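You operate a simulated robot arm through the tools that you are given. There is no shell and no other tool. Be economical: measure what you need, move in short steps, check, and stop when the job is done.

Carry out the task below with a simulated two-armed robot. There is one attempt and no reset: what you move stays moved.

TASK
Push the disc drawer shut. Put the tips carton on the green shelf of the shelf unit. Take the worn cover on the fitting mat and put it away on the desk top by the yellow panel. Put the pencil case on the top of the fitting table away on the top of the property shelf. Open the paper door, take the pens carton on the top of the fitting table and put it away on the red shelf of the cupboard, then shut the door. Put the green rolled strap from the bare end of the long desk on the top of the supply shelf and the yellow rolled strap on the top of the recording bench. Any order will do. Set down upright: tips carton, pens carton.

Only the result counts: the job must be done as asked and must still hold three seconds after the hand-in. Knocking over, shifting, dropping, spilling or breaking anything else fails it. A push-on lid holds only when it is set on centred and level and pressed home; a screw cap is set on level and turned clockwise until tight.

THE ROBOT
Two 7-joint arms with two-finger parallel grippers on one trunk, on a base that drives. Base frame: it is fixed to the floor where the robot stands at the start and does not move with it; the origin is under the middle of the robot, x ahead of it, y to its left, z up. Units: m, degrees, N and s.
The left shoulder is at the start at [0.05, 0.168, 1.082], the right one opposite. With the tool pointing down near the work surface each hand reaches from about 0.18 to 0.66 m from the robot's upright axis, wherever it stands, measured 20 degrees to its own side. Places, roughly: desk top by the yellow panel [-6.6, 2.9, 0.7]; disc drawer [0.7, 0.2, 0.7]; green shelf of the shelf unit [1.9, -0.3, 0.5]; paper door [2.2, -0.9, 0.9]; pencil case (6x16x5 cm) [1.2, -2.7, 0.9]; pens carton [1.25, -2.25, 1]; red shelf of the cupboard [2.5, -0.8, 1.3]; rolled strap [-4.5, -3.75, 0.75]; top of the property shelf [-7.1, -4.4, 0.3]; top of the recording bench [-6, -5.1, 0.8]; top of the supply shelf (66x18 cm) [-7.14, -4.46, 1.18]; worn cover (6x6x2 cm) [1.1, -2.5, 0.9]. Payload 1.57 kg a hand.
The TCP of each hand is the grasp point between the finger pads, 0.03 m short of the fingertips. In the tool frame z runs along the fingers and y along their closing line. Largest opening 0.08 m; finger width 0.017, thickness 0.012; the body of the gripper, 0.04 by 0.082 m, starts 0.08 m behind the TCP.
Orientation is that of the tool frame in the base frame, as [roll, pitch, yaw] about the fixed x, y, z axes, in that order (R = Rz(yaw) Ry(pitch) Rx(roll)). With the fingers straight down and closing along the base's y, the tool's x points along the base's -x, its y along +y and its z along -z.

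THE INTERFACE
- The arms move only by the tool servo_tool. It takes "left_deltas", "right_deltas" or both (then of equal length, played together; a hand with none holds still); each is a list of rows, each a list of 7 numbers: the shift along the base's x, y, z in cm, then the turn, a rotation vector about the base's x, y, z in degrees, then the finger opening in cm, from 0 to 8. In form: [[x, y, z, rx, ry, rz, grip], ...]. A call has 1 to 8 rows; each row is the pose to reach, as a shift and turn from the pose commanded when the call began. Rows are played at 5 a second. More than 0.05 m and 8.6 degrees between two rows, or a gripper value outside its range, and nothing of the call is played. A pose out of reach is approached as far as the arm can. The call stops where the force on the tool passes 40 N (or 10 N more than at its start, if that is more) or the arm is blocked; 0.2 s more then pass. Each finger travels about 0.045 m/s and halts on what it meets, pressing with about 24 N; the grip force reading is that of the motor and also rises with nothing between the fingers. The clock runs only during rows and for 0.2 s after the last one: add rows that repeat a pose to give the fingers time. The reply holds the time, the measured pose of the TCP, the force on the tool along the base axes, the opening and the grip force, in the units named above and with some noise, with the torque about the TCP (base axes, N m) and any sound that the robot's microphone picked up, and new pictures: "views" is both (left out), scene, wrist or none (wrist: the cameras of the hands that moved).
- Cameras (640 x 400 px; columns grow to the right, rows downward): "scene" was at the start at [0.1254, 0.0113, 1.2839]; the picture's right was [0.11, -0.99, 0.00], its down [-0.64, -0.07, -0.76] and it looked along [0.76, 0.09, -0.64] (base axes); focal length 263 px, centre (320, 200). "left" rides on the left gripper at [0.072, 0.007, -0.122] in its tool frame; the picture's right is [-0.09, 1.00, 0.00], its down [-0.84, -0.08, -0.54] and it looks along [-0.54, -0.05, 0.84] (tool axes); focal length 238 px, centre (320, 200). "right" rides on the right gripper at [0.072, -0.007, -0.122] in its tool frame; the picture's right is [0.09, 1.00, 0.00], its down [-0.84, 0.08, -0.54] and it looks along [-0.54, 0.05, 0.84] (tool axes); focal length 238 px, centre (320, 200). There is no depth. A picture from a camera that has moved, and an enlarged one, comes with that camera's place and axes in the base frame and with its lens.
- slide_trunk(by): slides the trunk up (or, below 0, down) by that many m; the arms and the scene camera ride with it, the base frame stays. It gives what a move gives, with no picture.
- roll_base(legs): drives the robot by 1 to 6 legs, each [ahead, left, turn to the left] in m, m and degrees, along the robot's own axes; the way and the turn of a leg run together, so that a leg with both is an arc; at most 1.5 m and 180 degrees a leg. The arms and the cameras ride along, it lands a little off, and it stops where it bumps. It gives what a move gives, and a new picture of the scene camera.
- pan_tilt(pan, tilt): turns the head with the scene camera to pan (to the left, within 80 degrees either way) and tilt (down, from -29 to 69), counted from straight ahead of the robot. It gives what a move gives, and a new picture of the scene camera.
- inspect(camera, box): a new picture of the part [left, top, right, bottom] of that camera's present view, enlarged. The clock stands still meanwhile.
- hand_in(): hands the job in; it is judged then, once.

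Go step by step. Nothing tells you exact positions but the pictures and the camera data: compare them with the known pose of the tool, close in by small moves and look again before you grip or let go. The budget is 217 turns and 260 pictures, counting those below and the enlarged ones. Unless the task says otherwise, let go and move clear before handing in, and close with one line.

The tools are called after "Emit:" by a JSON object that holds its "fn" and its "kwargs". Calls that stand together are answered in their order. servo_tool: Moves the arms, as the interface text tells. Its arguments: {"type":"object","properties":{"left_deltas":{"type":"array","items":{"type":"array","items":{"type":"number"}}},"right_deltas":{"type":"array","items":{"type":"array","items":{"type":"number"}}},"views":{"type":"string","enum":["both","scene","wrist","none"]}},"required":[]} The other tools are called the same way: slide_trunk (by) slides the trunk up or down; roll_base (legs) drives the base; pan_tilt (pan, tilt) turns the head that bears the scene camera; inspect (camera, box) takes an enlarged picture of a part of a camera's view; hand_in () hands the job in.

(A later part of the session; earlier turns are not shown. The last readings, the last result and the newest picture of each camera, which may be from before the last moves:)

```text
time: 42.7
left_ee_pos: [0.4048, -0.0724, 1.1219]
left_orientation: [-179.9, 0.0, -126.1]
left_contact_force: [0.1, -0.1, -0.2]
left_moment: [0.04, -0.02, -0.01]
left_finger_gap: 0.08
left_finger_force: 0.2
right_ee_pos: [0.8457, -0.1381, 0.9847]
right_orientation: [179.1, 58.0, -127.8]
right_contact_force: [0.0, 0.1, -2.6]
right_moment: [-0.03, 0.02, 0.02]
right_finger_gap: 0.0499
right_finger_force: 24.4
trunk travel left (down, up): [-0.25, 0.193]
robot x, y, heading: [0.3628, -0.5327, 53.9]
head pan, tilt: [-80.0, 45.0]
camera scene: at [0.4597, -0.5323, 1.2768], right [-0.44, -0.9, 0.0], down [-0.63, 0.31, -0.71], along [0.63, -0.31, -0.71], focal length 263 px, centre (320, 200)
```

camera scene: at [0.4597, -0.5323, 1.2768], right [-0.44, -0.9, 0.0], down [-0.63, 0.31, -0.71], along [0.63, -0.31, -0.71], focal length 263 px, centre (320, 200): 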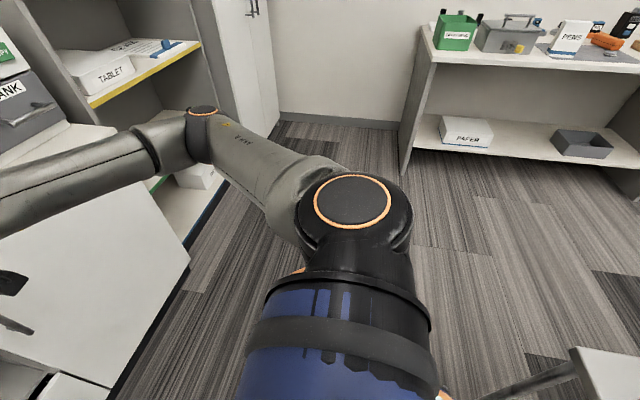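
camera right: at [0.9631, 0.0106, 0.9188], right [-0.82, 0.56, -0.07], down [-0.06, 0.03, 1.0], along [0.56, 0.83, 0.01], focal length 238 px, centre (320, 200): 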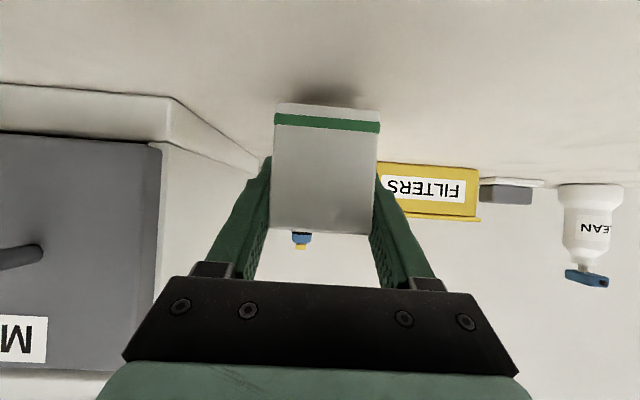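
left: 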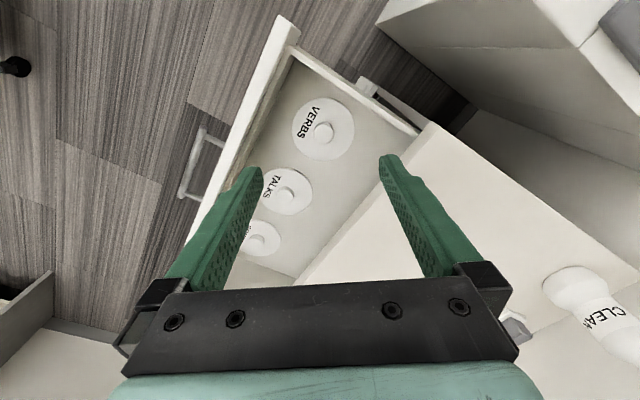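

There's a table behind my right, so I'll strafe right while drifting slightly ahead to stay clear of it.

Emit:
{"fn": "roll_base", "kwargs": {"legs": [[0.05, -0.95, 0]]}}

Emit:
{"fn": "pan_tilt", "kwargs": {"pan": -20, "tilt": 35}}

```text
time: 51.1
left_ee_pos: [1.1772, -0.5749, 1.122]
left_orientation: [-179.9, 0.2, -126.0]
left_contact_force: [-0.2, 0.9, 0.5]
left_moment: [0.04, 0.0, 0.01]
left_finger_gap: 0.0802
left_finger_force: 0.1
right_ee_pos: [1.6185, -0.6394, 0.9837]
right_orientation: [179.0, 58.1, -127.6]
right_contact_force: [1.4, 0.3, -1.8]
right_moment: [-0.04, -0.01, 0.01]
right_finger_gap: 0.0498
right_finger_force: 23.9
trunk travel left (down, up): [-0.25, 0.193]
robot x, y, heading: [1.1356, -1.0318, 54.0]
head pan, tilt: [-80.0, 45.0]
camera scene: at [1.2335, -1.034, 1.2768], right [-0.44, -0.9, 0.0], down [-0.64, 0.31, -0.71], along [0.64, -0.31, -0.71], focal length 263 px, centre (320, 200)
```

scene: 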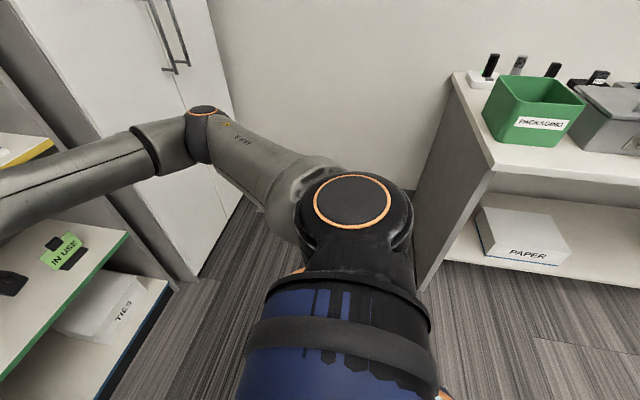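

```text
time: 52.4
left_ee_pos: [1.1765, -0.574, 1.1213]
left_orientation: [-179.9, 0.1, -126.0]
left_contact_force: [0.0, -0.2, 0.2]
left_moment: [-0.03, -0.03, 0.0]
left_finger_gap: 0.0798
left_finger_force: 0.0
right_ee_pos: [1.6173, -0.6399, 0.9858]
right_orientation: [178.9, 58.1, -127.7]
right_contact_force: [-0.6, -0.1, -2.3]
right_moment: [-0.03, 0.04, -0.02]
right_finger_gap: 0.0497
right_finger_force: 24.4
trunk travel left (down, up): [-0.25, 0.193]
robot x, y, heading: [1.1376, -1.0333, 54.1]
head pan, tilt: [-20.0, 35.0]
camera scene: at [1.2335, -0.9491, 1.2916], right [0.56, -0.83, 0.0], down [-0.48, -0.32, -0.82], along [0.68, 0.46, -0.57], focal length 263 px, centre (320, 200)
```

scene: 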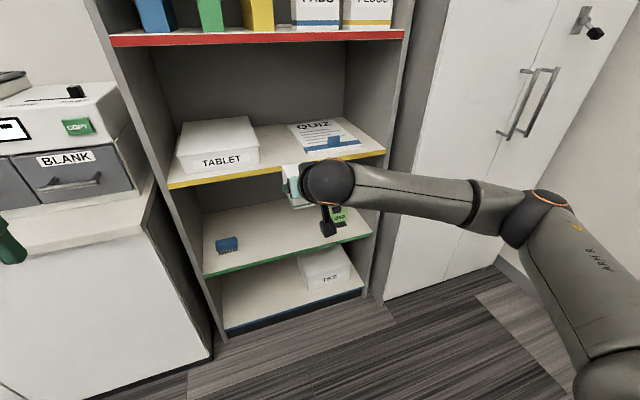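

I'm facing the shelf unit. The green shelf is near z 0.50, with a blue block on its left and an "in use" thing on its right, so the carton goes in the middle; I'll lower now.

Emit:
{"fn": "slide_trunk", "kwargs": {"by": -0.25}}

Emit:
{"fn": "servo_tool", "kwargs": {"right_deltas": [[0, 0, -4, 0, 0, 0, 2.5], [0, 0, -8, 0, 0, 0, 2.5], [0, 0, -12, 0, 0, 0, 2.5], [0, 0, -14, 0, 0, 0, 2.5]]}}

```text
time: 55.0
left_ee_pos: [1.177, -0.5746, 0.8711]
left_orientation: [-180.0, 0.0, -126.0]
left_contact_force: [-1.2, -0.5, -0.1]
left_moment: [0.02, 0.04, -0.01]
left_finger_gap: 0.0798
left_finger_force: 0.1
right_ee_pos: [1.6178, -0.6393, 0.7354]
right_orientation: [179.1, 58.1, -127.6]
right_contact_force: [0.5, 0.2, -2.5]
right_moment: [-0.03, -0.01, -0.02]
right_finger_gap: 0.0497
right_finger_force: 24.1
trunk travel left (down, up): [0.0, 0.443]
robot x, y, heading: [1.1396, -1.029, 53.9]
head pan, tilt: [-20.0, 35.0]
```

```text
time: 56.0
left_ee_pos: [1.1771, -0.5737, 0.8707]
left_orientation: [-179.8, 0.1, -126.0]
left_contact_force: [0.0, 1.0, -0.2]
left_moment: [0.0, 0.02, 0.02]
left_finger_gap: 0.0802
left_finger_force: 0.1
right_ee_pos: [1.6168, -0.6389, 0.5937]
right_orientation: [179.0, 58.1, -127.5]
right_contact_force: [-0.1, 0.2, -3.3]
right_moment: [-0.01, 0.04, 0.03]
right_finger_gap: 0.0498
right_finger_force: 24.3
trunk travel left (down, up): [0.0, 0.443]
robot x, y, heading: [1.1367, -1.0324, 54.1]
head pan, tilt: [-20.0, 35.0]
camera scene: at [1.2334, -0.9491, 1.0417], right [0.56, -0.83, 0.0], down [-0.48, -0.32, -0.82], along [0.68, 0.46, -0.57], focal length 263 px, centre (320, 200)
camera right: at [1.5387, -0.7568, 0.5988], right [-0.83, 0.56, -0.07], down [-0.07, 0.03, 1.0], along [0.56, 0.83, 0.01], focal length 238 px, centre (320, 200)
```

scene: 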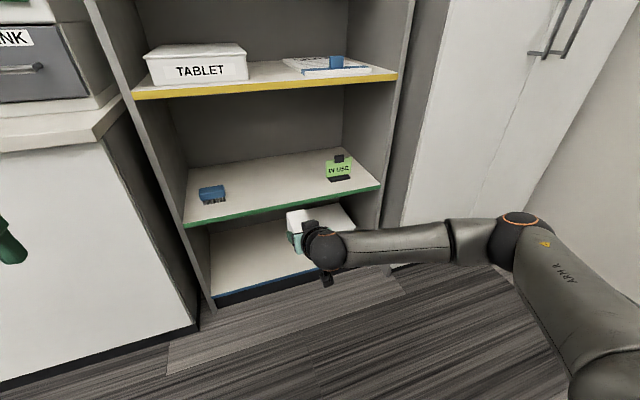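
right: 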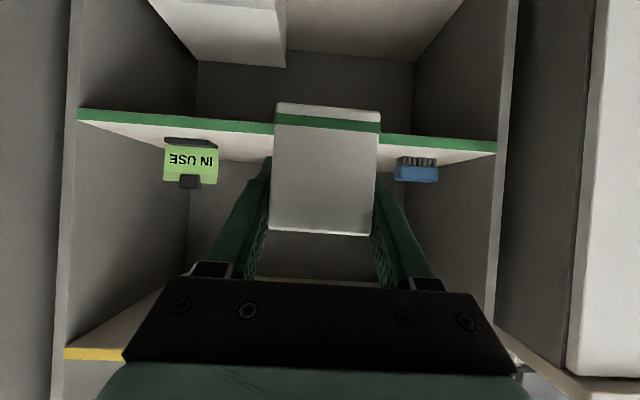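

Clearance over the shelf edge is about 6 cm, so I'll roll in 0.31 m.

Emit:
{"fn": "roll_base", "kwargs": {"legs": [[0.31, 0, 0]]}}

Emit:
{"fn": "servo_tool", "kwargs": {"right_deltas": [[0, 0, -2, 0, 0, 0, 2.5], [0, 0, -3.5, 0, 0, 0, 2.5]]}}

```text
time: 58.1
left_ee_pos: [1.359, -0.3243, 0.8729]
left_orientation: [-179.9, 0.0, -126.1]
left_contact_force: [-0.4, -0.1, 0.4]
left_moment: [-0.02, 0.03, 0.02]
left_finger_gap: 0.0803
left_finger_force: 0.0
right_ee_pos: [1.801, -0.3888, 0.5942]
right_orientation: [178.9, 58.0, -127.6]
right_contact_force: [-1.1, 0.1, -2.4]
right_moment: [-0.03, 0.02, 0.02]
right_finger_gap: 0.0497
right_finger_force: 24.1
trunk travel left (down, up): [0.0, 0.443]
robot x, y, heading: [1.3205, -0.7779, 53.9]
head pan, tilt: [-20.0, 35.0]
camera scene: at [1.4154, -0.6995, 1.0417], right [0.56, -0.83, 0.0], down [-0.48, -0.32, -0.82], along [0.68, 0.46, -0.57], focal length 263 px, centre (320, 200)
```

scene: 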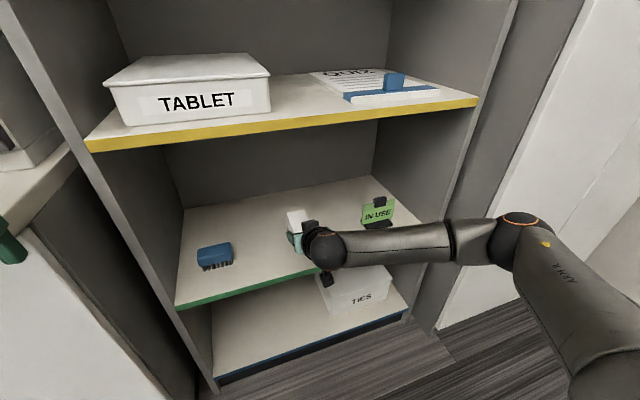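

```text
time: 58.7
left_ee_pos: [1.3606, -0.3233, 0.8725]
left_orientation: [-179.9, 0.1, -126.1]
left_contact_force: [-0.4, 0.2, -0.2]
left_moment: [-0.01, -0.02, 0.02]
left_finger_gap: 0.0801
left_finger_force: 0.1
right_ee_pos: [1.801, -0.3897, 0.5595]
right_orientation: [179.0, 57.9, -127.7]
right_contact_force: [0.2, -0.1, -1.1]
right_moment: [-0.01, 0.01, 0.03]
right_finger_gap: 0.0498
right_finger_force: 23.8
trunk travel left (down, up): [0.0, 0.443]
robot x, y, heading: [1.3187, -0.7859, 53.9]
head pan, tilt: [-20.0, 35.0]
camera scene: at [1.4154, -0.6995, 1.0416], right [0.56, -0.83, 0.0], down [-0.48, -0.32, -0.82], along [0.68, 0.46, -0.57], focal length 263 px, centre (320, 200)
camera right: at [1.722, -0.5078, 0.5637], right [-0.83, 0.56, -0.07], down [-0.06, 0.03, 1.0], along [0.56, 0.83, 0.01], focal length 238 px, centre (320, 200)
```

scene: 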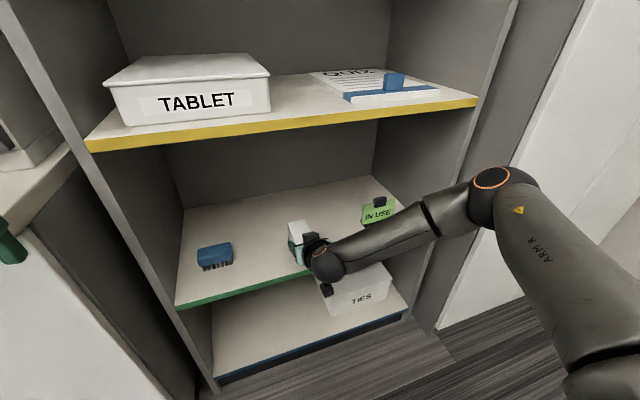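
right: 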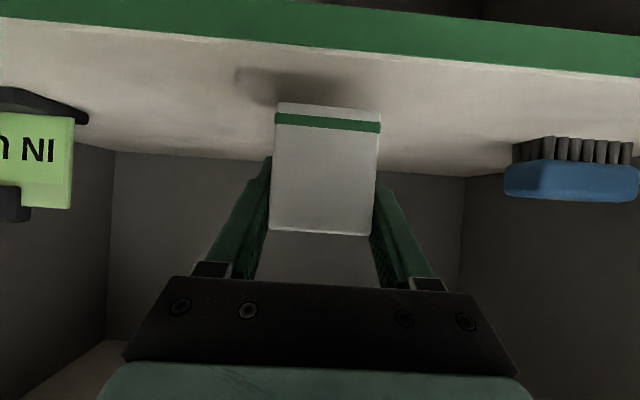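

The carton's near face is about level with the shelf edge, so I'll go 7 cm further in before lowering.

Emit:
{"fn": "servo_tool", "kwargs": {"right_deltas": [[2.1, 2.8, 0, 0, 0, 0, 2.5], [4.1, 5.7, 0, 0, 0, 0, 2.5], [4.1, 5.7, -1.5, 0, 0, 0, 2.5], [4.1, 5.7, -2.5, 0, 0, 0, 2.5], [4.1, 5.7, -3.3, 0, 0, 0, 2.5]]}}

```text
time: 59.9
left_ee_pos: [1.3575, -0.3253, 0.8741]
left_orientation: [-179.9, 0.5, -126.1]
left_contact_force: [0.2, -1.3, 0.6]
left_moment: [-0.02, -0.04, 0.01]
left_finger_gap: 0.0801
left_finger_force: 0.0
right_ee_pos: [1.8412, -0.3288, 0.5378]
right_orientation: [179.0, 59.0, -127.8]
right_contact_force: [-1.0, -5.9, 32.2]
right_moment: [2.25, -0.66, -0.04]
right_finger_gap: 0.0491
right_finger_force: 21.0
trunk travel left (down, up): [0.0, 0.443]
robot x, y, heading: [1.3169, -0.7833, 53.7]
head pan, tilt: [-20.0, 35.0]
camera scene: at [1.413, -0.7018, 1.0429], right [0.56, -0.83, 0.0], down [-0.47, -0.32, -0.82], along [0.68, 0.46, -0.57], focal length 263 px, centre (320, 200)
camera right: at [1.7627, -0.4476, 0.539], right [-0.83, 0.56, -0.07], down [-0.08, 0.01, 1.0], along [0.56, 0.83, 0.03], focal length 238 px, centre (320, 200)
```

scene: 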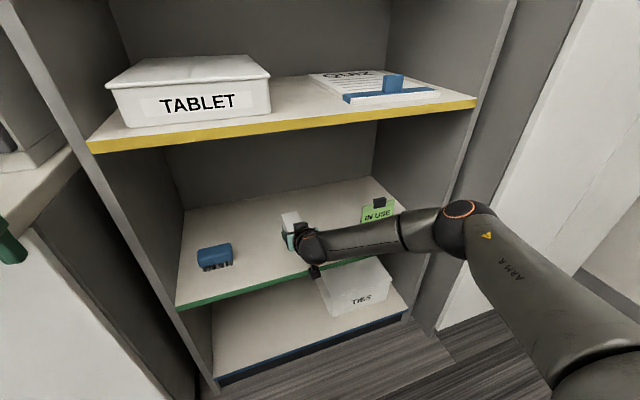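
right: 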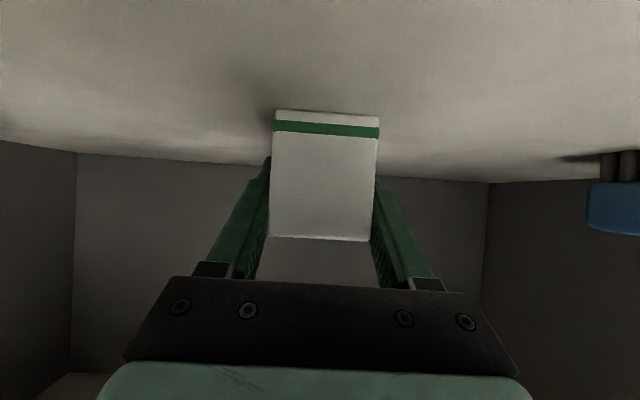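

It's resting on the shelf. I'll relieve the pressure, open and draw straight back.

Emit:
{"fn": "servo_tool", "kwargs": {"right_deltas": [[0, 0, 0.6, 0, 0, 0, 2.5], [0, 0, 1, 0, 0, 0, 2.5], [0, 0, 1, 0, 0, 0, 5], [0, 0, 1, 0, 0, 0, 8], [0, 0, 1, 0, 0, 0, 8]], "views": "none"}}

Emit:
{"fn": "servo_tool", "kwargs": {"right_deltas": [[-1.5, -2, 0.3, 0, 0, 0, 8], [-3.5, -4.8, 0.6, 0, 0, 0, 8], [-6, -8, 1, 0, 0, 0, 8], [-8, -11, 1, 0, 0, 0, 8]]}}

```text
time: 61.1
left_ee_pos: [1.3595, -0.3244, 0.872]
left_orientation: [-179.9, 0.1, -126.2]
left_contact_force: [0.4, -0.1, -0.4]
left_moment: [-0.01, 0.03, 0.0]
left_finger_gap: 0.0798
left_finger_force: 0.0
right_ee_pos: [1.8393, -0.3314, 0.5355]
right_orientation: [179.0, 58.0, -127.7]
right_contact_force: [0.8, -0.8, 1.2]
right_moment: [0.02, 0.02, 0.0]
right_finger_gap: 0.0798
right_finger_force: 0.1
trunk travel left (down, up): [0.0, 0.443]
robot x, y, heading: [1.3146, -0.7823, 53.9]
head pan, tilt: [-20.0, 35.0]
```

```text
time: 62.1
left_ee_pos: [1.36, -0.3244, 0.8722]
left_orientation: [-179.9, 0.1, -126.1]
left_contact_force: [0.1, -0.4, -0.9]
left_moment: [0.01, 0.04, 0.04]
left_finger_gap: 0.08
left_finger_force: 0.1
right_ee_pos: [1.7552, -0.4361, 0.5546]
right_orientation: [179.4, 57.7, -127.6]
right_contact_force: [0.1, 0.1, -0.5]
right_moment: [0.01, 0.0, -0.03]
right_finger_gap: 0.0798
right_finger_force: 0.0
right hand out of reach, approached as far as the arm can: row 4
trunk travel left (down, up): [0.0, 0.443]
robot x, y, heading: [1.3157, -0.7841, 53.9]
head pan, tilt: [-20.0, 35.0]
camera scene: at [1.4154, -0.6995, 1.0417], right [0.56, -0.83, 0.0], down [-0.48, -0.32, -0.82], along [0.68, 0.46, -0.57], focal length 263 px, centre (320, 200)
camera right: at [1.6746, -0.5544, 0.5602], right [-0.82, 0.56, -0.07], down [-0.06, 0.03, 1.0], along [0.56, 0.83, 0.01], focal length 238 px, centre (320, 200)
```

scene: 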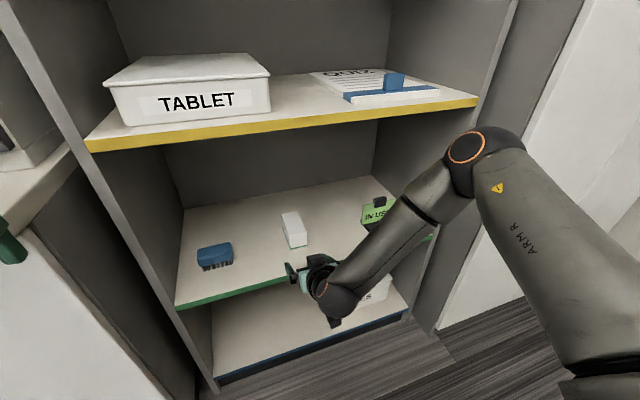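
right: 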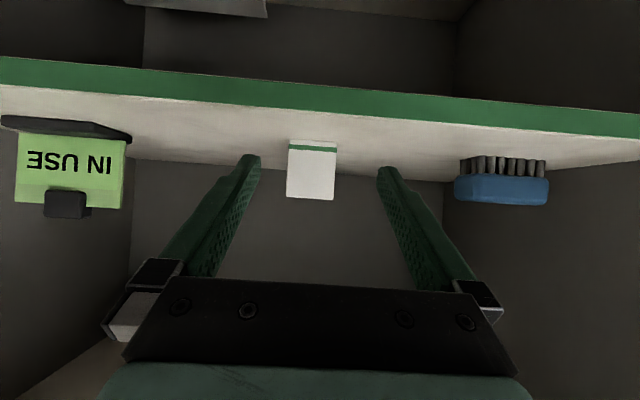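

The tips carton stands on the green shelf. I'll back out, raise the trunk and look at the cupboard.

Emit:
{"fn": "roll_base", "kwargs": {"legs": [[-0.45, 0, 0], [0, -0.45, 0]]}}

Emit:
{"fn": "slide_trunk", "kwargs": {"by": 0.25}}

Emit:
{"fn": "pan_tilt", "kwargs": {"pan": -20, "tilt": 10}}

```text
time: 68.7
left_ee_pos: [1.4479, -0.9388, 0.8729]
left_orientation: [-179.9, 0.0, -126.2]
left_contact_force: [-0.1, -0.2, 0.3]
left_moment: [-0.01, 0.0, -0.01]
left_finger_gap: 0.0798
left_finger_force: 0.0
right_ee_pos: [1.8412, -1.05, 0.5549]
right_orientation: [179.4, 57.7, -127.8]
right_contact_force: [-0.9, 1.0, -0.3]
right_moment: [0.03, -0.01, -0.03]
right_finger_gap: 0.08
right_finger_force: 0.0
trunk travel left (down, up): [0.0, 0.443]
robot x, y, heading: [1.403, -1.3999, 53.8]
head pan, tilt: [-20.0, 35.0]
camera scene: at [1.5023, -1.3142, 1.0417], right [0.56, -0.83, 0.0], down [-0.48, -0.32, -0.82], along [0.68, 0.46, -0.57], focal length 263 px, centre (320, 200)
```

scene: 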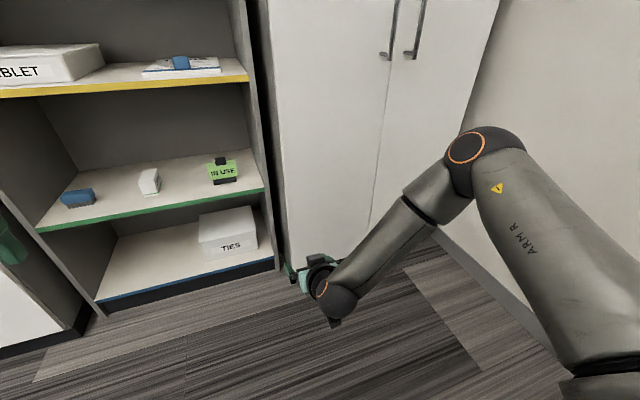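

```text
time: 71.3
left_ee_pos: [1.4472, -0.9383, 1.1224]
left_orientation: [-179.9, 0.1, -126.2]
left_contact_force: [0.6, -0.1, 0.1]
left_moment: [-0.03, 0.0, 0.0]
left_finger_gap: 0.0801
left_finger_force: 0.0
right_ee_pos: [1.8424, -1.0509, 0.8048]
right_orientation: [179.4, 57.8, -127.6]
right_contact_force: [0.2, -0.3, -0.6]
right_moment: [0.0, 0.01, 0.01]
right_finger_gap: 0.0798
right_finger_force: 0.1
trunk travel left (down, up): [-0.25, 0.193]
robot x, y, heading: [1.4044, -1.3997, 53.9]
head pan, tilt: [-20.0, 35.0]
```

```text
time: 72.2
left_ee_pos: [1.4468, -0.94, 1.1218]
left_orientation: [-180.0, 0.2, -126.2]
left_contact_force: [-0.6, 0.0, -0.8]
left_moment: [0.01, 0.02, -0.01]
left_finger_gap: 0.08
left_finger_force: 0.1
right_ee_pos: [1.8415, -1.0508, 0.8041]
right_orientation: [179.5, 57.6, -127.7]
right_contact_force: [-0.1, -0.9, 0.2]
right_moment: [0.01, -0.01, 0.02]
right_finger_gap: 0.0801
right_finger_force: 0.0
trunk travel left (down, up): [-0.25, 0.193]
robot x, y, heading: [1.4022, -1.3962, 53.8]
head pan, tilt: [-20.0, 10.0]
camera scene: at [1.5064, -1.3115, 1.3317], right [0.56, -0.83, 0.0], down [-0.14, -0.1, -0.98], along [0.82, 0.55, -0.17], focal length 263 px, centre (320, 200)
```

scene: 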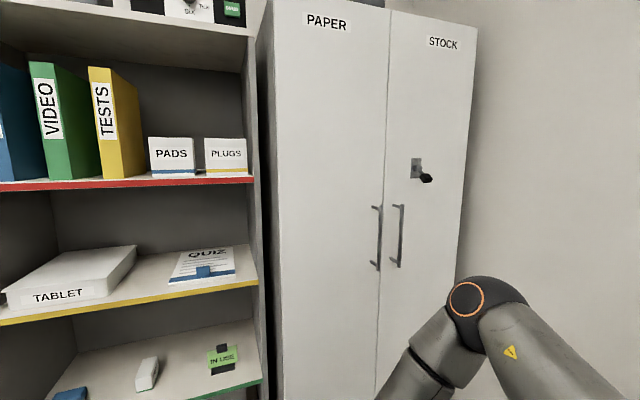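

The left door is PAPER, hinged on its left with a vertical handle near the seam. I'll zoom in.

Emit:
{"fn": "inspect", "kwargs": {"camera": "scene", "box": [340, 130, 500, 290]}}

```text
2.50 times, centred on (420, 210) of scene
camera zoom: at [1.5064, -1.3115, 1.3317], right [0.56, -0.83, 0.0], down [-0.14, -0.1, -0.98], along [0.82, 0.55, -0.17], focal length 657 px, centre (70, 175)
```

zoom: 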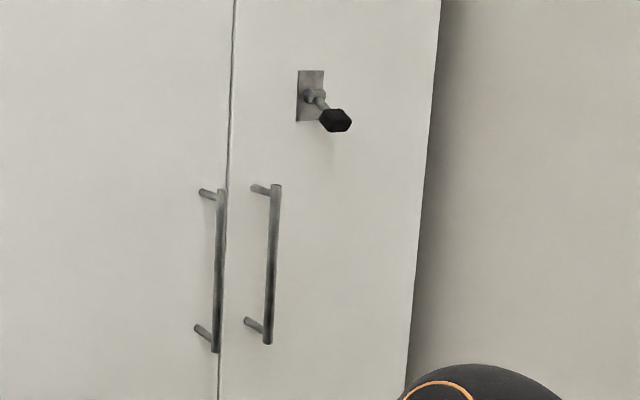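

The bar handle is at about ahead 0.96, right 0.57, z 0.91–1.15. I'll move so it's in front of the right arm, raise the hand to z 1.03 and point the fingers nearly level.

Emit:
{"fn": "roll_base", "kwargs": {"legs": [[0.12, -0.35, 0]]}}

Emit:
{"fn": "servo_tool", "kwargs": {"right_deltas": [[0, 0, 4, 0, 0, 0, 8], [0, 0, 8, 0, 0, 0, 8], [0, 0, 12, 6.4, -4.8, 0, 8], [0, 0, 16, 12.8, -9.5, 0, 8], [0, 0, 20, 17.8, -12.9, 0, 8], [0, 0, 22.5, 17.8, -12.9, 0, 8]]}}

```text
time: 75.8
left_ee_pos: [1.7948, -1.0444, 1.1219]
left_orientation: [-179.9, 0.2, -126.3]
left_contact_force: [-0.3, 0.3, 0.7]
left_moment: [0.0, 0.0, 0.0]
left_finger_gap: 0.08
left_finger_force: 0.1
right_ee_pos: [2.1885, -1.1578, 0.8048]
right_orientation: [179.5, 57.7, -127.8]
right_contact_force: [0.1, -0.4, 0.1]
right_moment: [-0.01, -0.01, 0.0]
right_finger_gap: 0.08
right_finger_force: 0.0
trunk travel left (down, up): [-0.25, 0.193]
robot x, y, heading: [1.7546, -1.5031, 53.7]
head pan, tilt: [-20.0, 10.0]
camera scene: at [1.853, -1.4179, 1.3318], right [0.56, -0.83, 0.0], down [-0.14, -0.1, -0.98], along [0.82, 0.55, -0.17], focal length 263 px, centre (320, 200)
```

scene: 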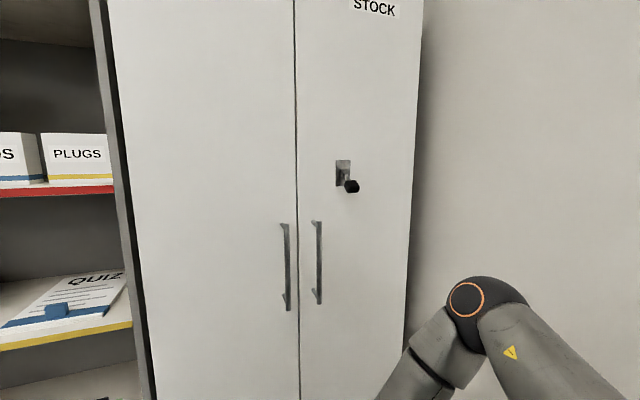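

```text
time: 77.2
left_ee_pos: [1.794, -1.0455, 1.1208]
left_orientation: [-180.0, 0.2, -126.4]
left_contact_force: [0.3, -0.5, 0.8]
left_moment: [0.0, -0.03, 0.0]
left_finger_gap: 0.08
left_finger_force: 0.1
right_ee_pos: [2.1896, -1.1591, 1.03]
right_orientation: [175.6, 79.6, -131.4]
right_contact_force: [-0.2, -0.4, -0.2]
right_moment: [-0.03, -0.01, 0.01]
right_finger_gap: 0.0802
right_finger_force: 0.0
trunk travel left (down, up): [-0.25, 0.193]
robot x, y, heading: [1.7502, -1.5021, 53.8]
head pan, tilt: [-20.0, 10.0]
camera scene: at [1.8528, -1.418, 1.3318], right [0.56, -0.83, 0.0], down [-0.14, -0.1, -0.98], along [0.82, 0.55, -0.17], focal length 263 px, centre (320, 200)
camera right: at [2.1136, -1.2695, 0.9816], right [-0.81, 0.59, -0.08], down [-0.28, -0.27, 0.92], along [0.52, 0.76, 0.38], focal length 238 px, centre (320, 200)
```

scene: 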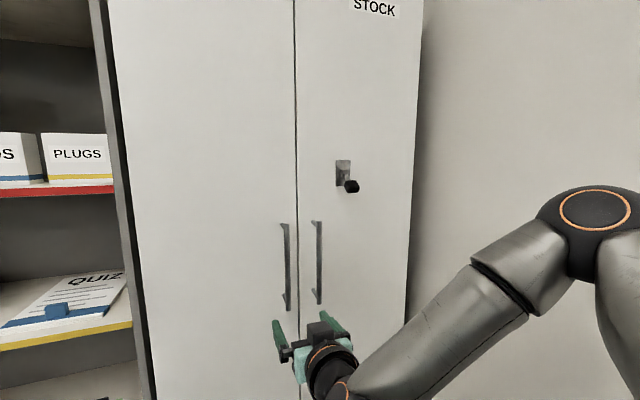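
right: 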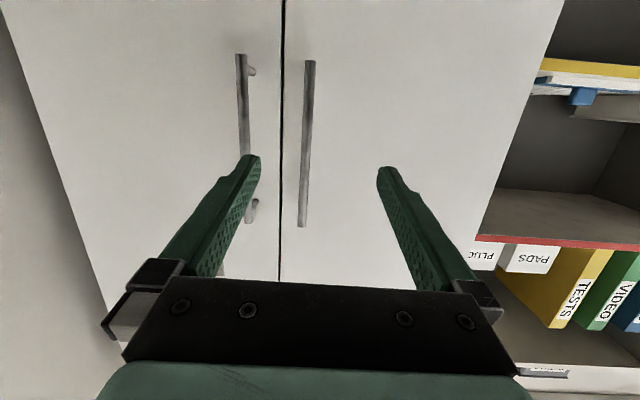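

By triangulation the handle bar is at (2.341, −0.989). I'll advance most of the way and check.

Emit:
{"fn": "servo_tool", "kwargs": {"right_deltas": [[2.6, 1.5, 0, 0, 0, 0, 8], [4.9, 4.6, 0, 0, 0, 0, 8], [7.2, 7.7, 0, 0, 0, 0, 8], [9.6, 10.3, 0, 0, 0, 0, 8]], "views": "wrist"}}

```text
time: 78.2
left_ee_pos: [1.7938, -1.0459, 1.1221]
left_orientation: [-179.9, 0.1, -126.3]
left_contact_force: [-0.3, -0.2, -1.1]
left_moment: [-0.04, 0.01, 0.04]
left_finger_gap: 0.0799
left_finger_force: 0.1
right_ee_pos: [2.2854, -1.0552, 1.0298]
right_orientation: [175.7, 79.6, -131.3]
right_contact_force: [-0.1, 0.3, -0.7]
right_moment: [-0.01, 0.0, -0.04]
right_finger_gap: 0.08
right_finger_force: 0.1
trunk travel left (down, up): [-0.25, 0.193]
robot x, y, heading: [1.7488, -1.5018, 53.7]
head pan, tilt: [-20.0, 10.0]
camera right: at [2.2099, -1.1659, 0.9824], right [-0.81, 0.59, -0.08], down [-0.28, -0.27, 0.92], along [0.52, 0.76, 0.38], focal length 238 px, centre (320, 200)
```

right: 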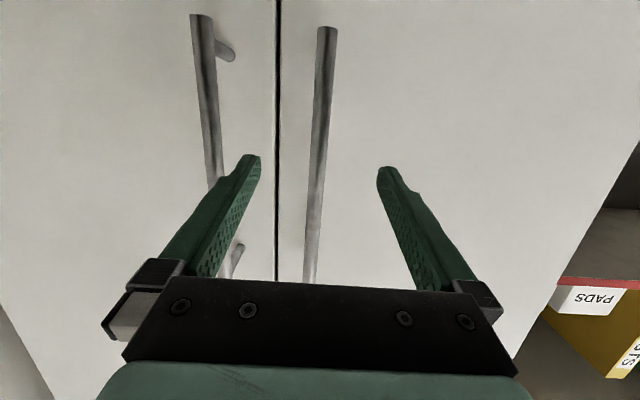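

The bar is centred between the fingers. I'll advance 7.8 cm and close on it.

Emit:
{"fn": "servo_tool", "kwargs": {"right_deltas": [[2.3, 3.1, 0, 0, 0, 0, 8], [4.6, 6.3, 0, 0, 0, 0, 8], [4.6, 6.3, 0, 0, 0, 0, 5], [4.6, 6.3, 0, 0, 0, 0, 2.5], [4.6, 6.3, 0, 0, 0, 0, 0], [4.6, 6.3, 0, 0, 0, 0, 0], [4.6, 6.3, 0, 0, 0, 0, 0], [4.6, 6.3, 0, 0, 0, 0, 0]]}}

```text
time: 80.0
left_ee_pos: [1.7947, -1.046, 1.1226]
left_orientation: [179.9, 0.2, -126.3]
left_contact_force: [0.0, 0.3, 0.1]
left_moment: [0.02, -0.02, 0.02]
left_finger_gap: 0.0799
left_finger_force: 0.1
right_ee_pos: [2.3335, -0.9924, 1.0296]
right_orientation: [175.7, 79.8, -131.4]
right_contact_force: [5.8, -5.8, -0.7]
right_moment: [-0.5, -0.21, 0.12]
right_finger_gap: 0.0141
right_finger_force: 30.2
trunk travel left (down, up): [-0.25, 0.193]
robot x, y, heading: [1.7479, -1.5046, 53.6]
head pan, tilt: [-20.0, 10.0]
camera scene: at [1.8536, -1.4186, 1.3318], right [0.55, -0.83, 0.0], down [-0.15, -0.1, -0.98], along [0.82, 0.55, -0.17], focal length 263 px, centre (320, 200)
camera right: at [2.2576, -1.1034, 0.9817], right [-0.8, 0.59, -0.08], down [-0.28, -0.27, 0.92], along [0.52, 0.76, 0.38], focal length 238 px, centre (320, 200)
```

scene: 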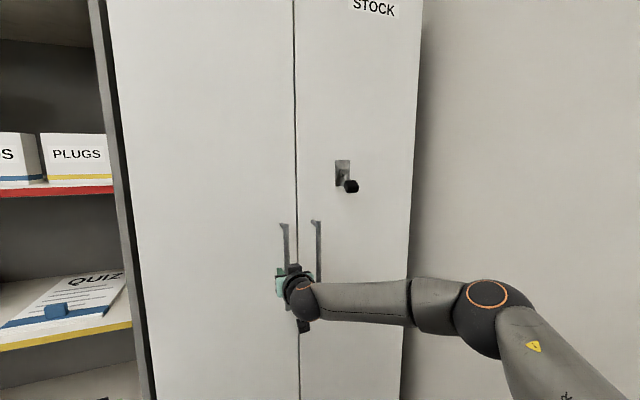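
right: 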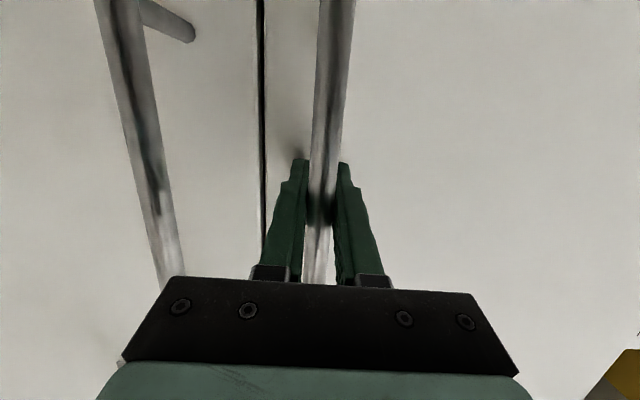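

The bar is gripped. I'll pull along an arc about the hinge (about (2.08, −0.75)), turning the hand with the door.

Emit:
{"fn": "servo_tool", "kwargs": {"right_deltas": [[-1, -1, 0, 0, 0, -2.5, 0], [-2.2, -2.2, 0, 0, 0, -5, 0], [-4.6, -4.1, 0, 0, 0, -10, 0], [-7.1, -5.9, 0, 0, 0, -15, 0], [-9.8, -7.4, 0, 0, 0, -20, 0], [-12.6, -8.7, 0, 0, 0, -25, 0], [-15.5, -9.75, 0, 0, 0, -30, 0]]}}

```text
time: 81.5
left_ee_pos: [1.7919, -1.044, 1.1215]
left_orientation: [-179.9, 0.2, -126.2]
left_contact_force: [0.1, 0.2, -0.4]
left_moment: [0.01, -0.02, 0.03]
left_finger_gap: 0.08
left_finger_force: 0.1
right_ee_pos: [2.1723, -1.0892, 1.0301]
right_orientation: [175.0, 79.7, -161.7]
right_contact_force: [-1.9, 2.1, 3.6]
right_moment: [-0.7, 0.15, 0.12]
right_finger_gap: 0.0141
right_finger_force: 30.4
trunk travel left (down, up): [-0.25, 0.193]
robot x, y, heading: [1.7507, -1.5027, 53.7]
head pan, tilt: [-20.0, 10.0]
camera scene: at [1.8517, -1.4176, 1.332], right [0.56, -0.83, 0.0], down [-0.14, -0.1, -0.98], along [0.82, 0.55, -0.17], focal length 263 px, centre (320, 200)
camera right: at [2.053, -1.1481, 0.9817], right [-0.41, 0.91, -0.07], down [-0.38, -0.09, 0.92], along [0.83, 0.41, 0.38], focal length 238 px, centre (320, 200)
```

scene: 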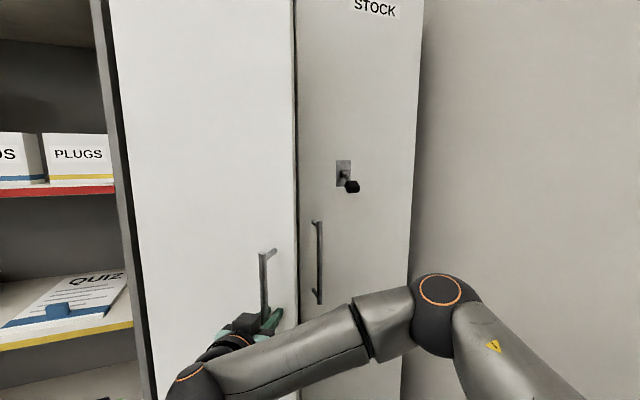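
right: 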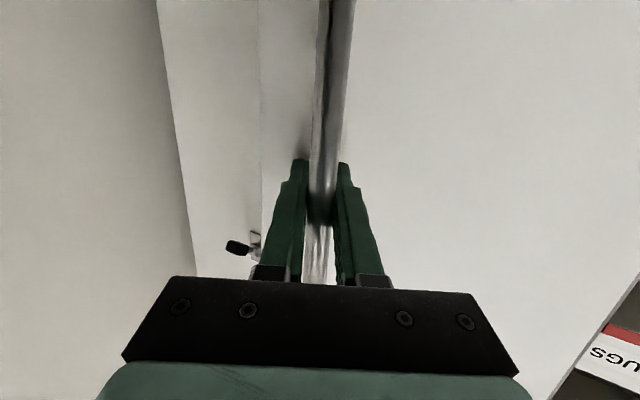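

The pull works with low force. To open wider I'll rotate the whole base about the hinge, keeping the grip.

Emit:
{"fn": "roll_base", "kwargs": {"legs": [[-0.0377, 0.1676, -12], [-0.0377, 0.1676, -12], [-0.0377, 0.1676, -12], [-0.0377, 0.1676, -12]]}}

```text
time: 83.6
left_ee_pos: [1.744, -0.982, 1.122]
left_orientation: [-179.8, 0.0, -138.2]
left_contact_force: [0.8, 0.6, -0.7]
left_moment: [-0.01, 0.01, -0.02]
left_finger_gap: 0.0801
left_finger_force: 0.1
right_ee_pos: [2.1051, -1.0977, 1.0301]
right_orientation: [174.2, 79.8, -173.4]
right_contact_force: [0.1, 5.7, -0.6]
right_moment: [-0.49, -0.17, 0.02]
right_finger_gap: 0.014
right_finger_force: 30.4
trunk travel left (down, up): [-0.25, 0.193]
robot x, y, heading: [1.6132, -1.4173, 41.9]
head pan, tilt: [-20.0, 10.0]
stopped in leg 1: the force on the tool passed its limit at 40 N (the readings are from after the stop); the commanded pose is now the measured one
camera scene: at [1.7246, -1.3575, 1.3316], right [0.37, -0.93, 0.0], down [-0.16, -0.07, -0.98], along [0.91, 0.37, -0.17], focal length 263 px, centre (320, 200)
```

scene: 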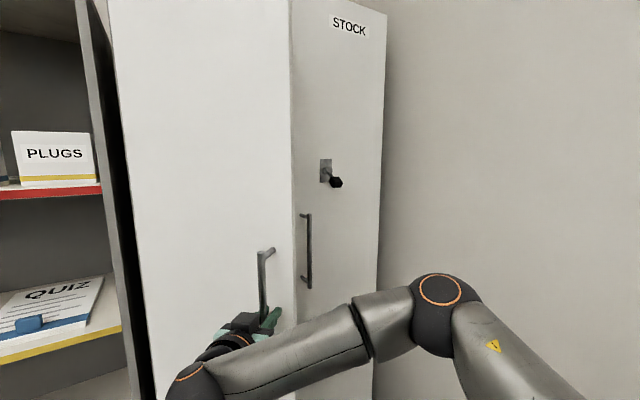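

It turned 12° and then hit the force limit only as it landed. I'll continue in smaller steps.

Emit:
{"fn": "roll_base", "kwargs": {"legs": [[-0.019, 0.083, -6], [-0.019, 0.083, -6], [-0.019, 0.083, -6], [-0.019, 0.083, -6], [-0.019, 0.083, -6]]}}

```text
time: 86.3
left_ee_pos: [1.7038, -0.9073, 1.1217]
left_orientation: [-179.9, 0.1, -150.1]
left_contact_force: [-0.7, 0.0, 0.0]
left_moment: [0.02, 0.0, -0.02]
left_finger_gap: 0.08
left_finger_force: 0.0
right_ee_pos: [2.0322, -1.0933, 1.0298]
right_orientation: [173.3, 79.5, 174.6]
right_contact_force: [1.0, 5.7, -1.6]
right_moment: [-0.47, 0.04, 0.0]
right_finger_gap: 0.0141
right_finger_force: 30.8
trunk travel left (down, up): [-0.25, 0.193]
robot x, y, heading: [1.4814, -1.3078, 29.9]
head pan, tilt: [-20.0, 10.0]
stopped in leg 3: the force on the tool passed its limit at 44 N (the readings are from after the stop); the commanded pose is now the measured one
camera scene: at [1.6068, -1.2709, 1.3317], right [0.17, -0.99, 0.0], down [-0.17, -0.03, -0.98], along [0.97, 0.17, -0.17], focal length 263 px, centre (320, 200)
```

scene: 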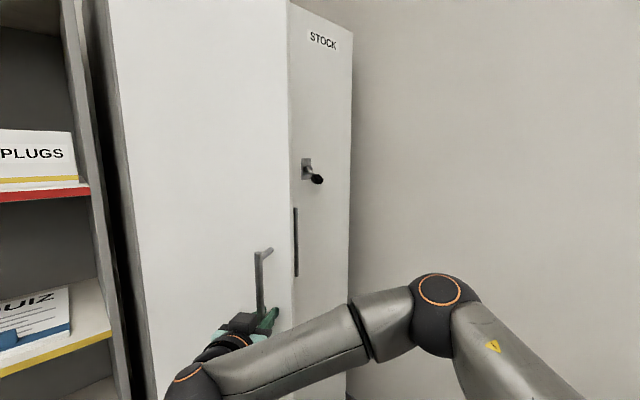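

Emit:
{"fn": "roll_base", "kwargs": {"legs": [[-0.016, 0.083, -6], [-0.016, 0.083, -6], [-0.016, 0.083, -6], [-0.016, 0.083, -6], [-0.016, 0.083, -6], [-0.016, 0.083, -6]]}}

```text
time: 92.7
left_ee_pos: [1.7074, -0.6592, 1.1213]
left_orientation: [-179.9, 0.2, 173.5]
left_contact_force: [0.8, 0.2, -0.7]
left_moment: [0.02, -0.01, -0.01]
left_finger_gap: 0.0801
left_finger_force: 0.0
right_ee_pos: [1.8617, -1.0044, 1.0292]
right_orientation: [173.1, 79.7, 138.2]
right_contact_force: [11.7, 10.9, -5.2]
right_moment: [-0.56, 0.18, -0.26]
right_finger_gap: 0.0138
right_finger_force: 30.8
trunk travel left (down, up): [-0.25, 0.193]
robot x, y, heading: [1.2867, -0.8497, -6.4]
head pan, tilt: [-20.0, 10.0]
camera scene: at [1.4125, -0.8938, 1.3316], right [-0.45, -0.9, 0.0], down [-0.16, 0.08, -0.98], along [0.88, -0.44, -0.17], focal length 263 px, centre (320, 200)
```

scene: 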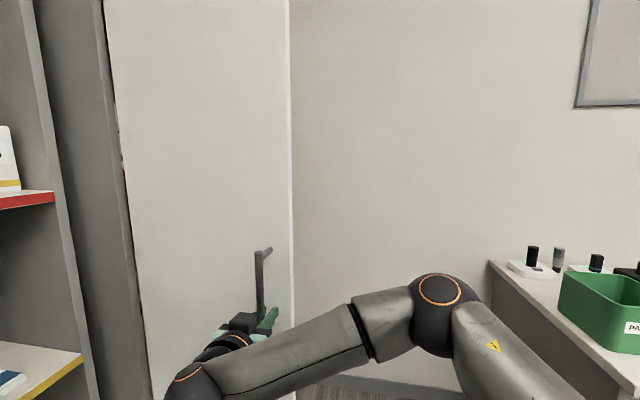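

The door is about 90° open. I'll release the bar and back the hand away.

Emit:
{"fn": "servo_tool", "kwargs": {"right_deltas": [[0, 0, 0, 0, 0, 0, 4], [0, 0, 0, 0, 0, 0, 8], [0, 0, 0, 0, 0, 0, 8], [-3, 2.7, 0, 0, 0, 0, 8], [-6, 5.4, 0, 0, 0, 0, 8], [-8, 7.2, 0, 0, 0, 0, 8]], "views": "wrist"}}

Emit:
{"fn": "pan_tilt", "kwargs": {"pan": -70, "tilt": 25}}

```text
time: 94.0
left_ee_pos: [1.7053, -0.6613, 1.1216]
left_orientation: [-179.9, 0.2, 173.4]
left_contact_force: [0.7, 0.3, 0.2]
left_moment: [0.01, 0.01, -0.02]
left_finger_gap: 0.08
left_finger_force: 0.1
right_ee_pos: [1.7791, -0.9305, 1.0305]
right_orientation: [172.5, 79.8, 137.4]
right_contact_force: [0.4, -0.5, 0.7]
right_moment: [0.0, 0.04, -0.03]
right_finger_gap: 0.0799
right_finger_force: 0.1
trunk travel left (down, up): [-0.25, 0.193]
robot x, y, heading: [1.2855, -0.8508, -6.4]
head pan, tilt: [-20.0, 10.0]
camera right: at [1.6684, -0.8609, 0.9827], right [0.56, 0.82, -0.07], down [-0.28, 0.27, 0.92], along [0.78, -0.5, 0.38], focal length 238 px, centre (320, 200)
```

right: 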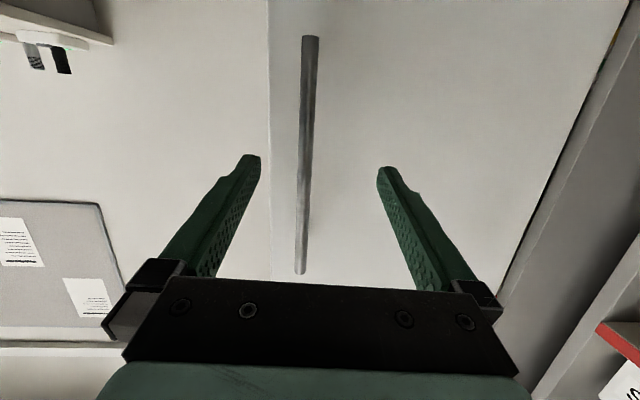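

```text
time: 95.2
left_ee_pos: [1.7062, -0.6611, 1.1229]
left_orientation: [-179.9, 0.2, 173.4]
left_contact_force: [0.1, 0.3, 0.1]
left_moment: [0.04, 0.01, 0.03]
left_finger_gap: 0.0801
left_finger_force: 0.0
right_ee_pos: [1.7804, -0.931, 1.0301]
right_orientation: [172.5, 79.7, 137.4]
right_contact_force: [-0.1, -0.4, 0.3]
right_moment: [-0.01, 0.01, 0.01]
right_finger_gap: 0.08
right_finger_force: 0.1
trunk travel left (down, up): [-0.25, 0.193]
robot x, y, heading: [1.2889, -0.8505, -6.6]
head pan, tilt: [-70.0, 25.0]
camera scene: at [1.3491, -0.9433, 1.3075], right [-0.97, -0.23, 0.0], down [-0.1, 0.41, -0.91], along [0.21, -0.88, -0.42], focal length 263 px, centre (320, 200)
```

scene: 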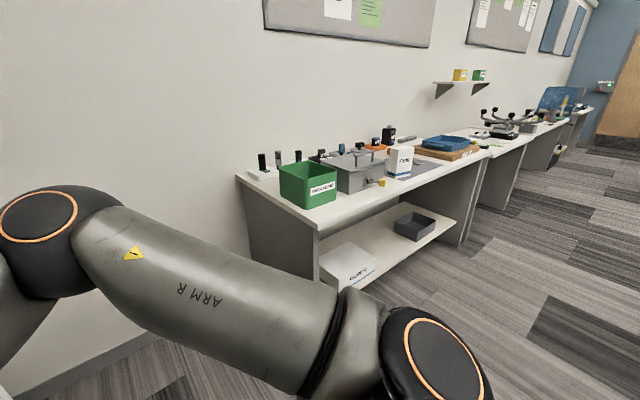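

The table stands along the wall, its front edge running parallel to the cupboard normal. I'll roll clear of the door, travel along the table and turn to face it.

Emit:
{"fn": "roll_base", "kwargs": {"legs": [[-0.105, 0.059, 0], [-0.62, -1.1, 0], [0, 0, -29.5]]}}

Emit:
{"fn": "pan_tilt", "kwargs": {"pan": 0, "tilt": 35}}

```text
time: 107.5
left_ee_pos: [0.9056, -1.8508, 1.1223]
left_orientation: [-179.9, 0.2, 143.9]
left_contact_force: [0.3, 0.5, 0.7]
left_moment: [-0.01, 0.02, -0.03]
left_finger_gap: 0.0801
left_finger_force: 0.2
right_ee_pos: [0.8353, -2.123, 1.0309]
right_orientation: [172.5, 79.7, 107.7]
right_contact_force: [1.2, 0.9, -0.3]
right_moment: [0.0, 0.01, 0.02]
right_finger_gap: 0.0798
right_finger_force: 0.0
trunk travel left (down, up): [-0.25, 0.193]
robot x, y, heading: [0.4446, -1.8036, -36.1]
head pan, tilt: [-70.0, 25.0]
camera scene: at [0.4539, -1.9186, 1.3074], right [-0.96, 0.28, 0.0], down [0.12, 0.41, -0.91], along [-0.25, -0.87, -0.42], focal length 263 px, centre (320, 200)
```

scene: 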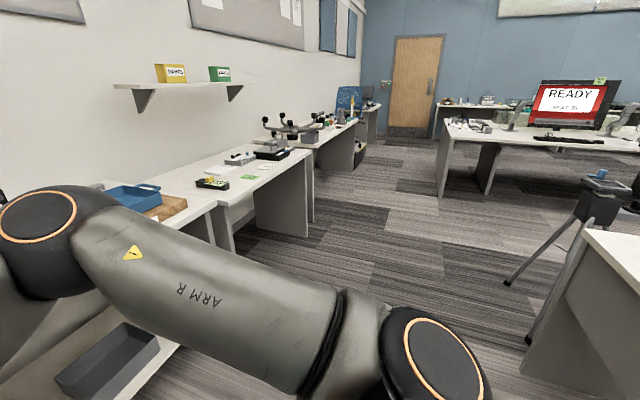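

```text
time: 108.9
left_ee_pos: [0.9037, -1.8508, 1.1226]
left_orientation: [-180.0, 0.2, 143.9]
left_contact_force: [-0.2, 0.4, 0.6]
left_moment: [0.02, 0.0, 0.03]
left_finger_gap: 0.08
left_finger_force: 0.0
right_ee_pos: [0.8355, -2.1221, 1.0318]
right_orientation: [172.4, 79.7, 107.7]
right_contact_force: [0.1, 1.8, 0.2]
right_moment: [0.0, 0.02, -0.02]
right_finger_gap: 0.0801
right_finger_force: 0.1
trunk travel left (down, up): [-0.25, 0.193]
robot x, y, heading: [0.447, -1.8057, -36.0]
head pan, tilt: [0.0, 35.0]
camera scene: at [0.5506, -1.8819, 1.2917], right [-0.59, -0.81, 0.0], down [-0.46, 0.34, -0.82], along [0.66, -0.48, -0.57], focal length 263 px, centre (320, 200)
```

scene: 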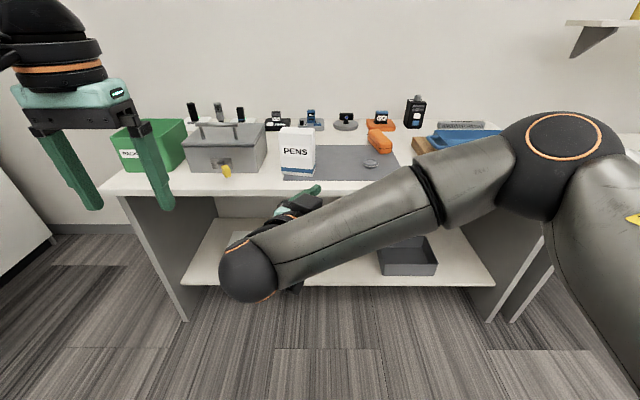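

I see PENS at the table front, a grey mat with a small round item, an orange case and gadgets behind. I'll zoom in.

Emit:
{"fn": "inspect", "kwargs": {"camera": "scene", "box": [240, 80, 480, 200]}}

```text
2.67 times, centred on (360, 140) of scene
camera zoom: at [0.5506, -1.8819, 1.2917], right [-0.59, -0.81, 0.0], down [-0.46, 0.34, -0.82], along [0.66, -0.48, -0.57], focal length 701 px, centre (213, 360)
```

zoom: 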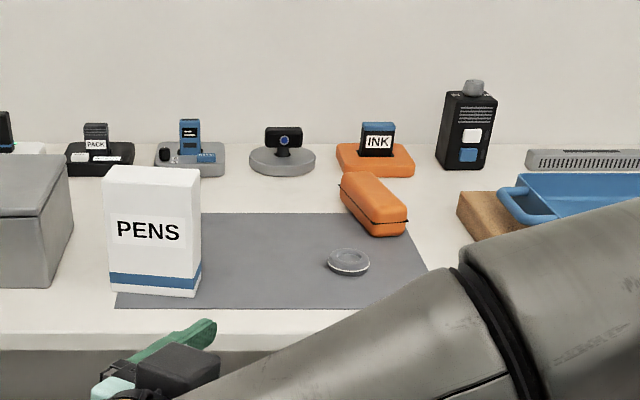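

PENS is about 10 × 4 × 15 cm with its long side along the table. I'll turn 90° left to face along the table, towards the cupboard, so the right hand can take it end-on.

Emit:
{"fn": "roll_base", "kwargs": {"legs": [[0, 0, 90]]}}

Emit:
{"fn": "pan_tilt", "kwargs": {"pan": -45, "tilt": 40}}

```text
time: 113.2
left_ee_pos: [0.4876, -1.3504, 1.1221]
left_orientation: [-180.0, 0.2, -125.9]
left_contact_force: [-0.1, -0.1, -0.3]
left_moment: [0.02, 0.0, -0.02]
left_finger_gap: 0.0801
left_finger_force: 0.0
right_ee_pos: [0.7593, -1.4181, 1.0303]
right_orientation: [172.4, 79.7, -162.1]
right_contact_force: [-0.4, 0.1, 0.4]
right_moment: [0.03, -0.01, 0.02]
right_finger_gap: 0.0799
right_finger_force: 0.0
trunk travel left (down, up): [-0.25, 0.193]
robot x, y, heading: [0.4409, -1.8076, 54.4]
head pan, tilt: [0.0, 35.0]
camera scene: at [0.5223, -1.7026, 1.2917], right [0.81, -0.59, 0.0], down [-0.34, -0.46, -0.82], along [0.48, 0.66, -0.57], focal length 263 px, centre (320, 200)
```

scene: 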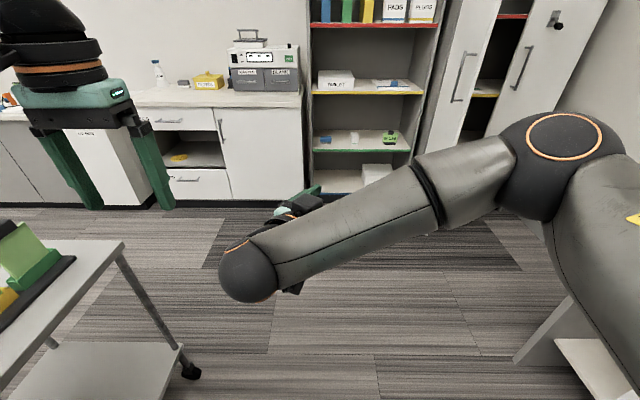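

```text
time: 114.3
left_ee_pos: [0.4868, -1.3486, 1.123]
left_orientation: [-179.9, 0.3, -125.9]
left_contact_force: [0.2, 1.0, 0.4]
left_moment: [0.03, 0.02, 0.0]
left_finger_gap: 0.0799
left_finger_force: 0.0
right_ee_pos: [0.7598, -1.4177, 1.0311]
right_orientation: [172.3, 79.6, -162.1]
right_contact_force: [0.0, -0.9, -0.9]
right_moment: [0.0, 0.0, -0.01]
right_finger_gap: 0.0801
right_finger_force: 0.0
trunk travel left (down, up): [-0.25, 0.193]
robot x, y, heading: [0.448, -1.8088, 53.9]
head pan, tilt: [-45.0, 40.0]
camera scene: at [0.5547, -1.7605, 1.2841], right [0.16, -0.99, 0.0], down [-0.63, -0.1, -0.77], along [0.76, 0.12, -0.64], focal length 263 px, centre (320, 200)
```

scene: 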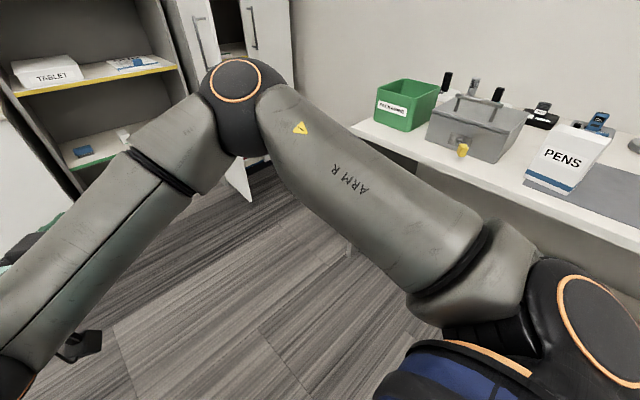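

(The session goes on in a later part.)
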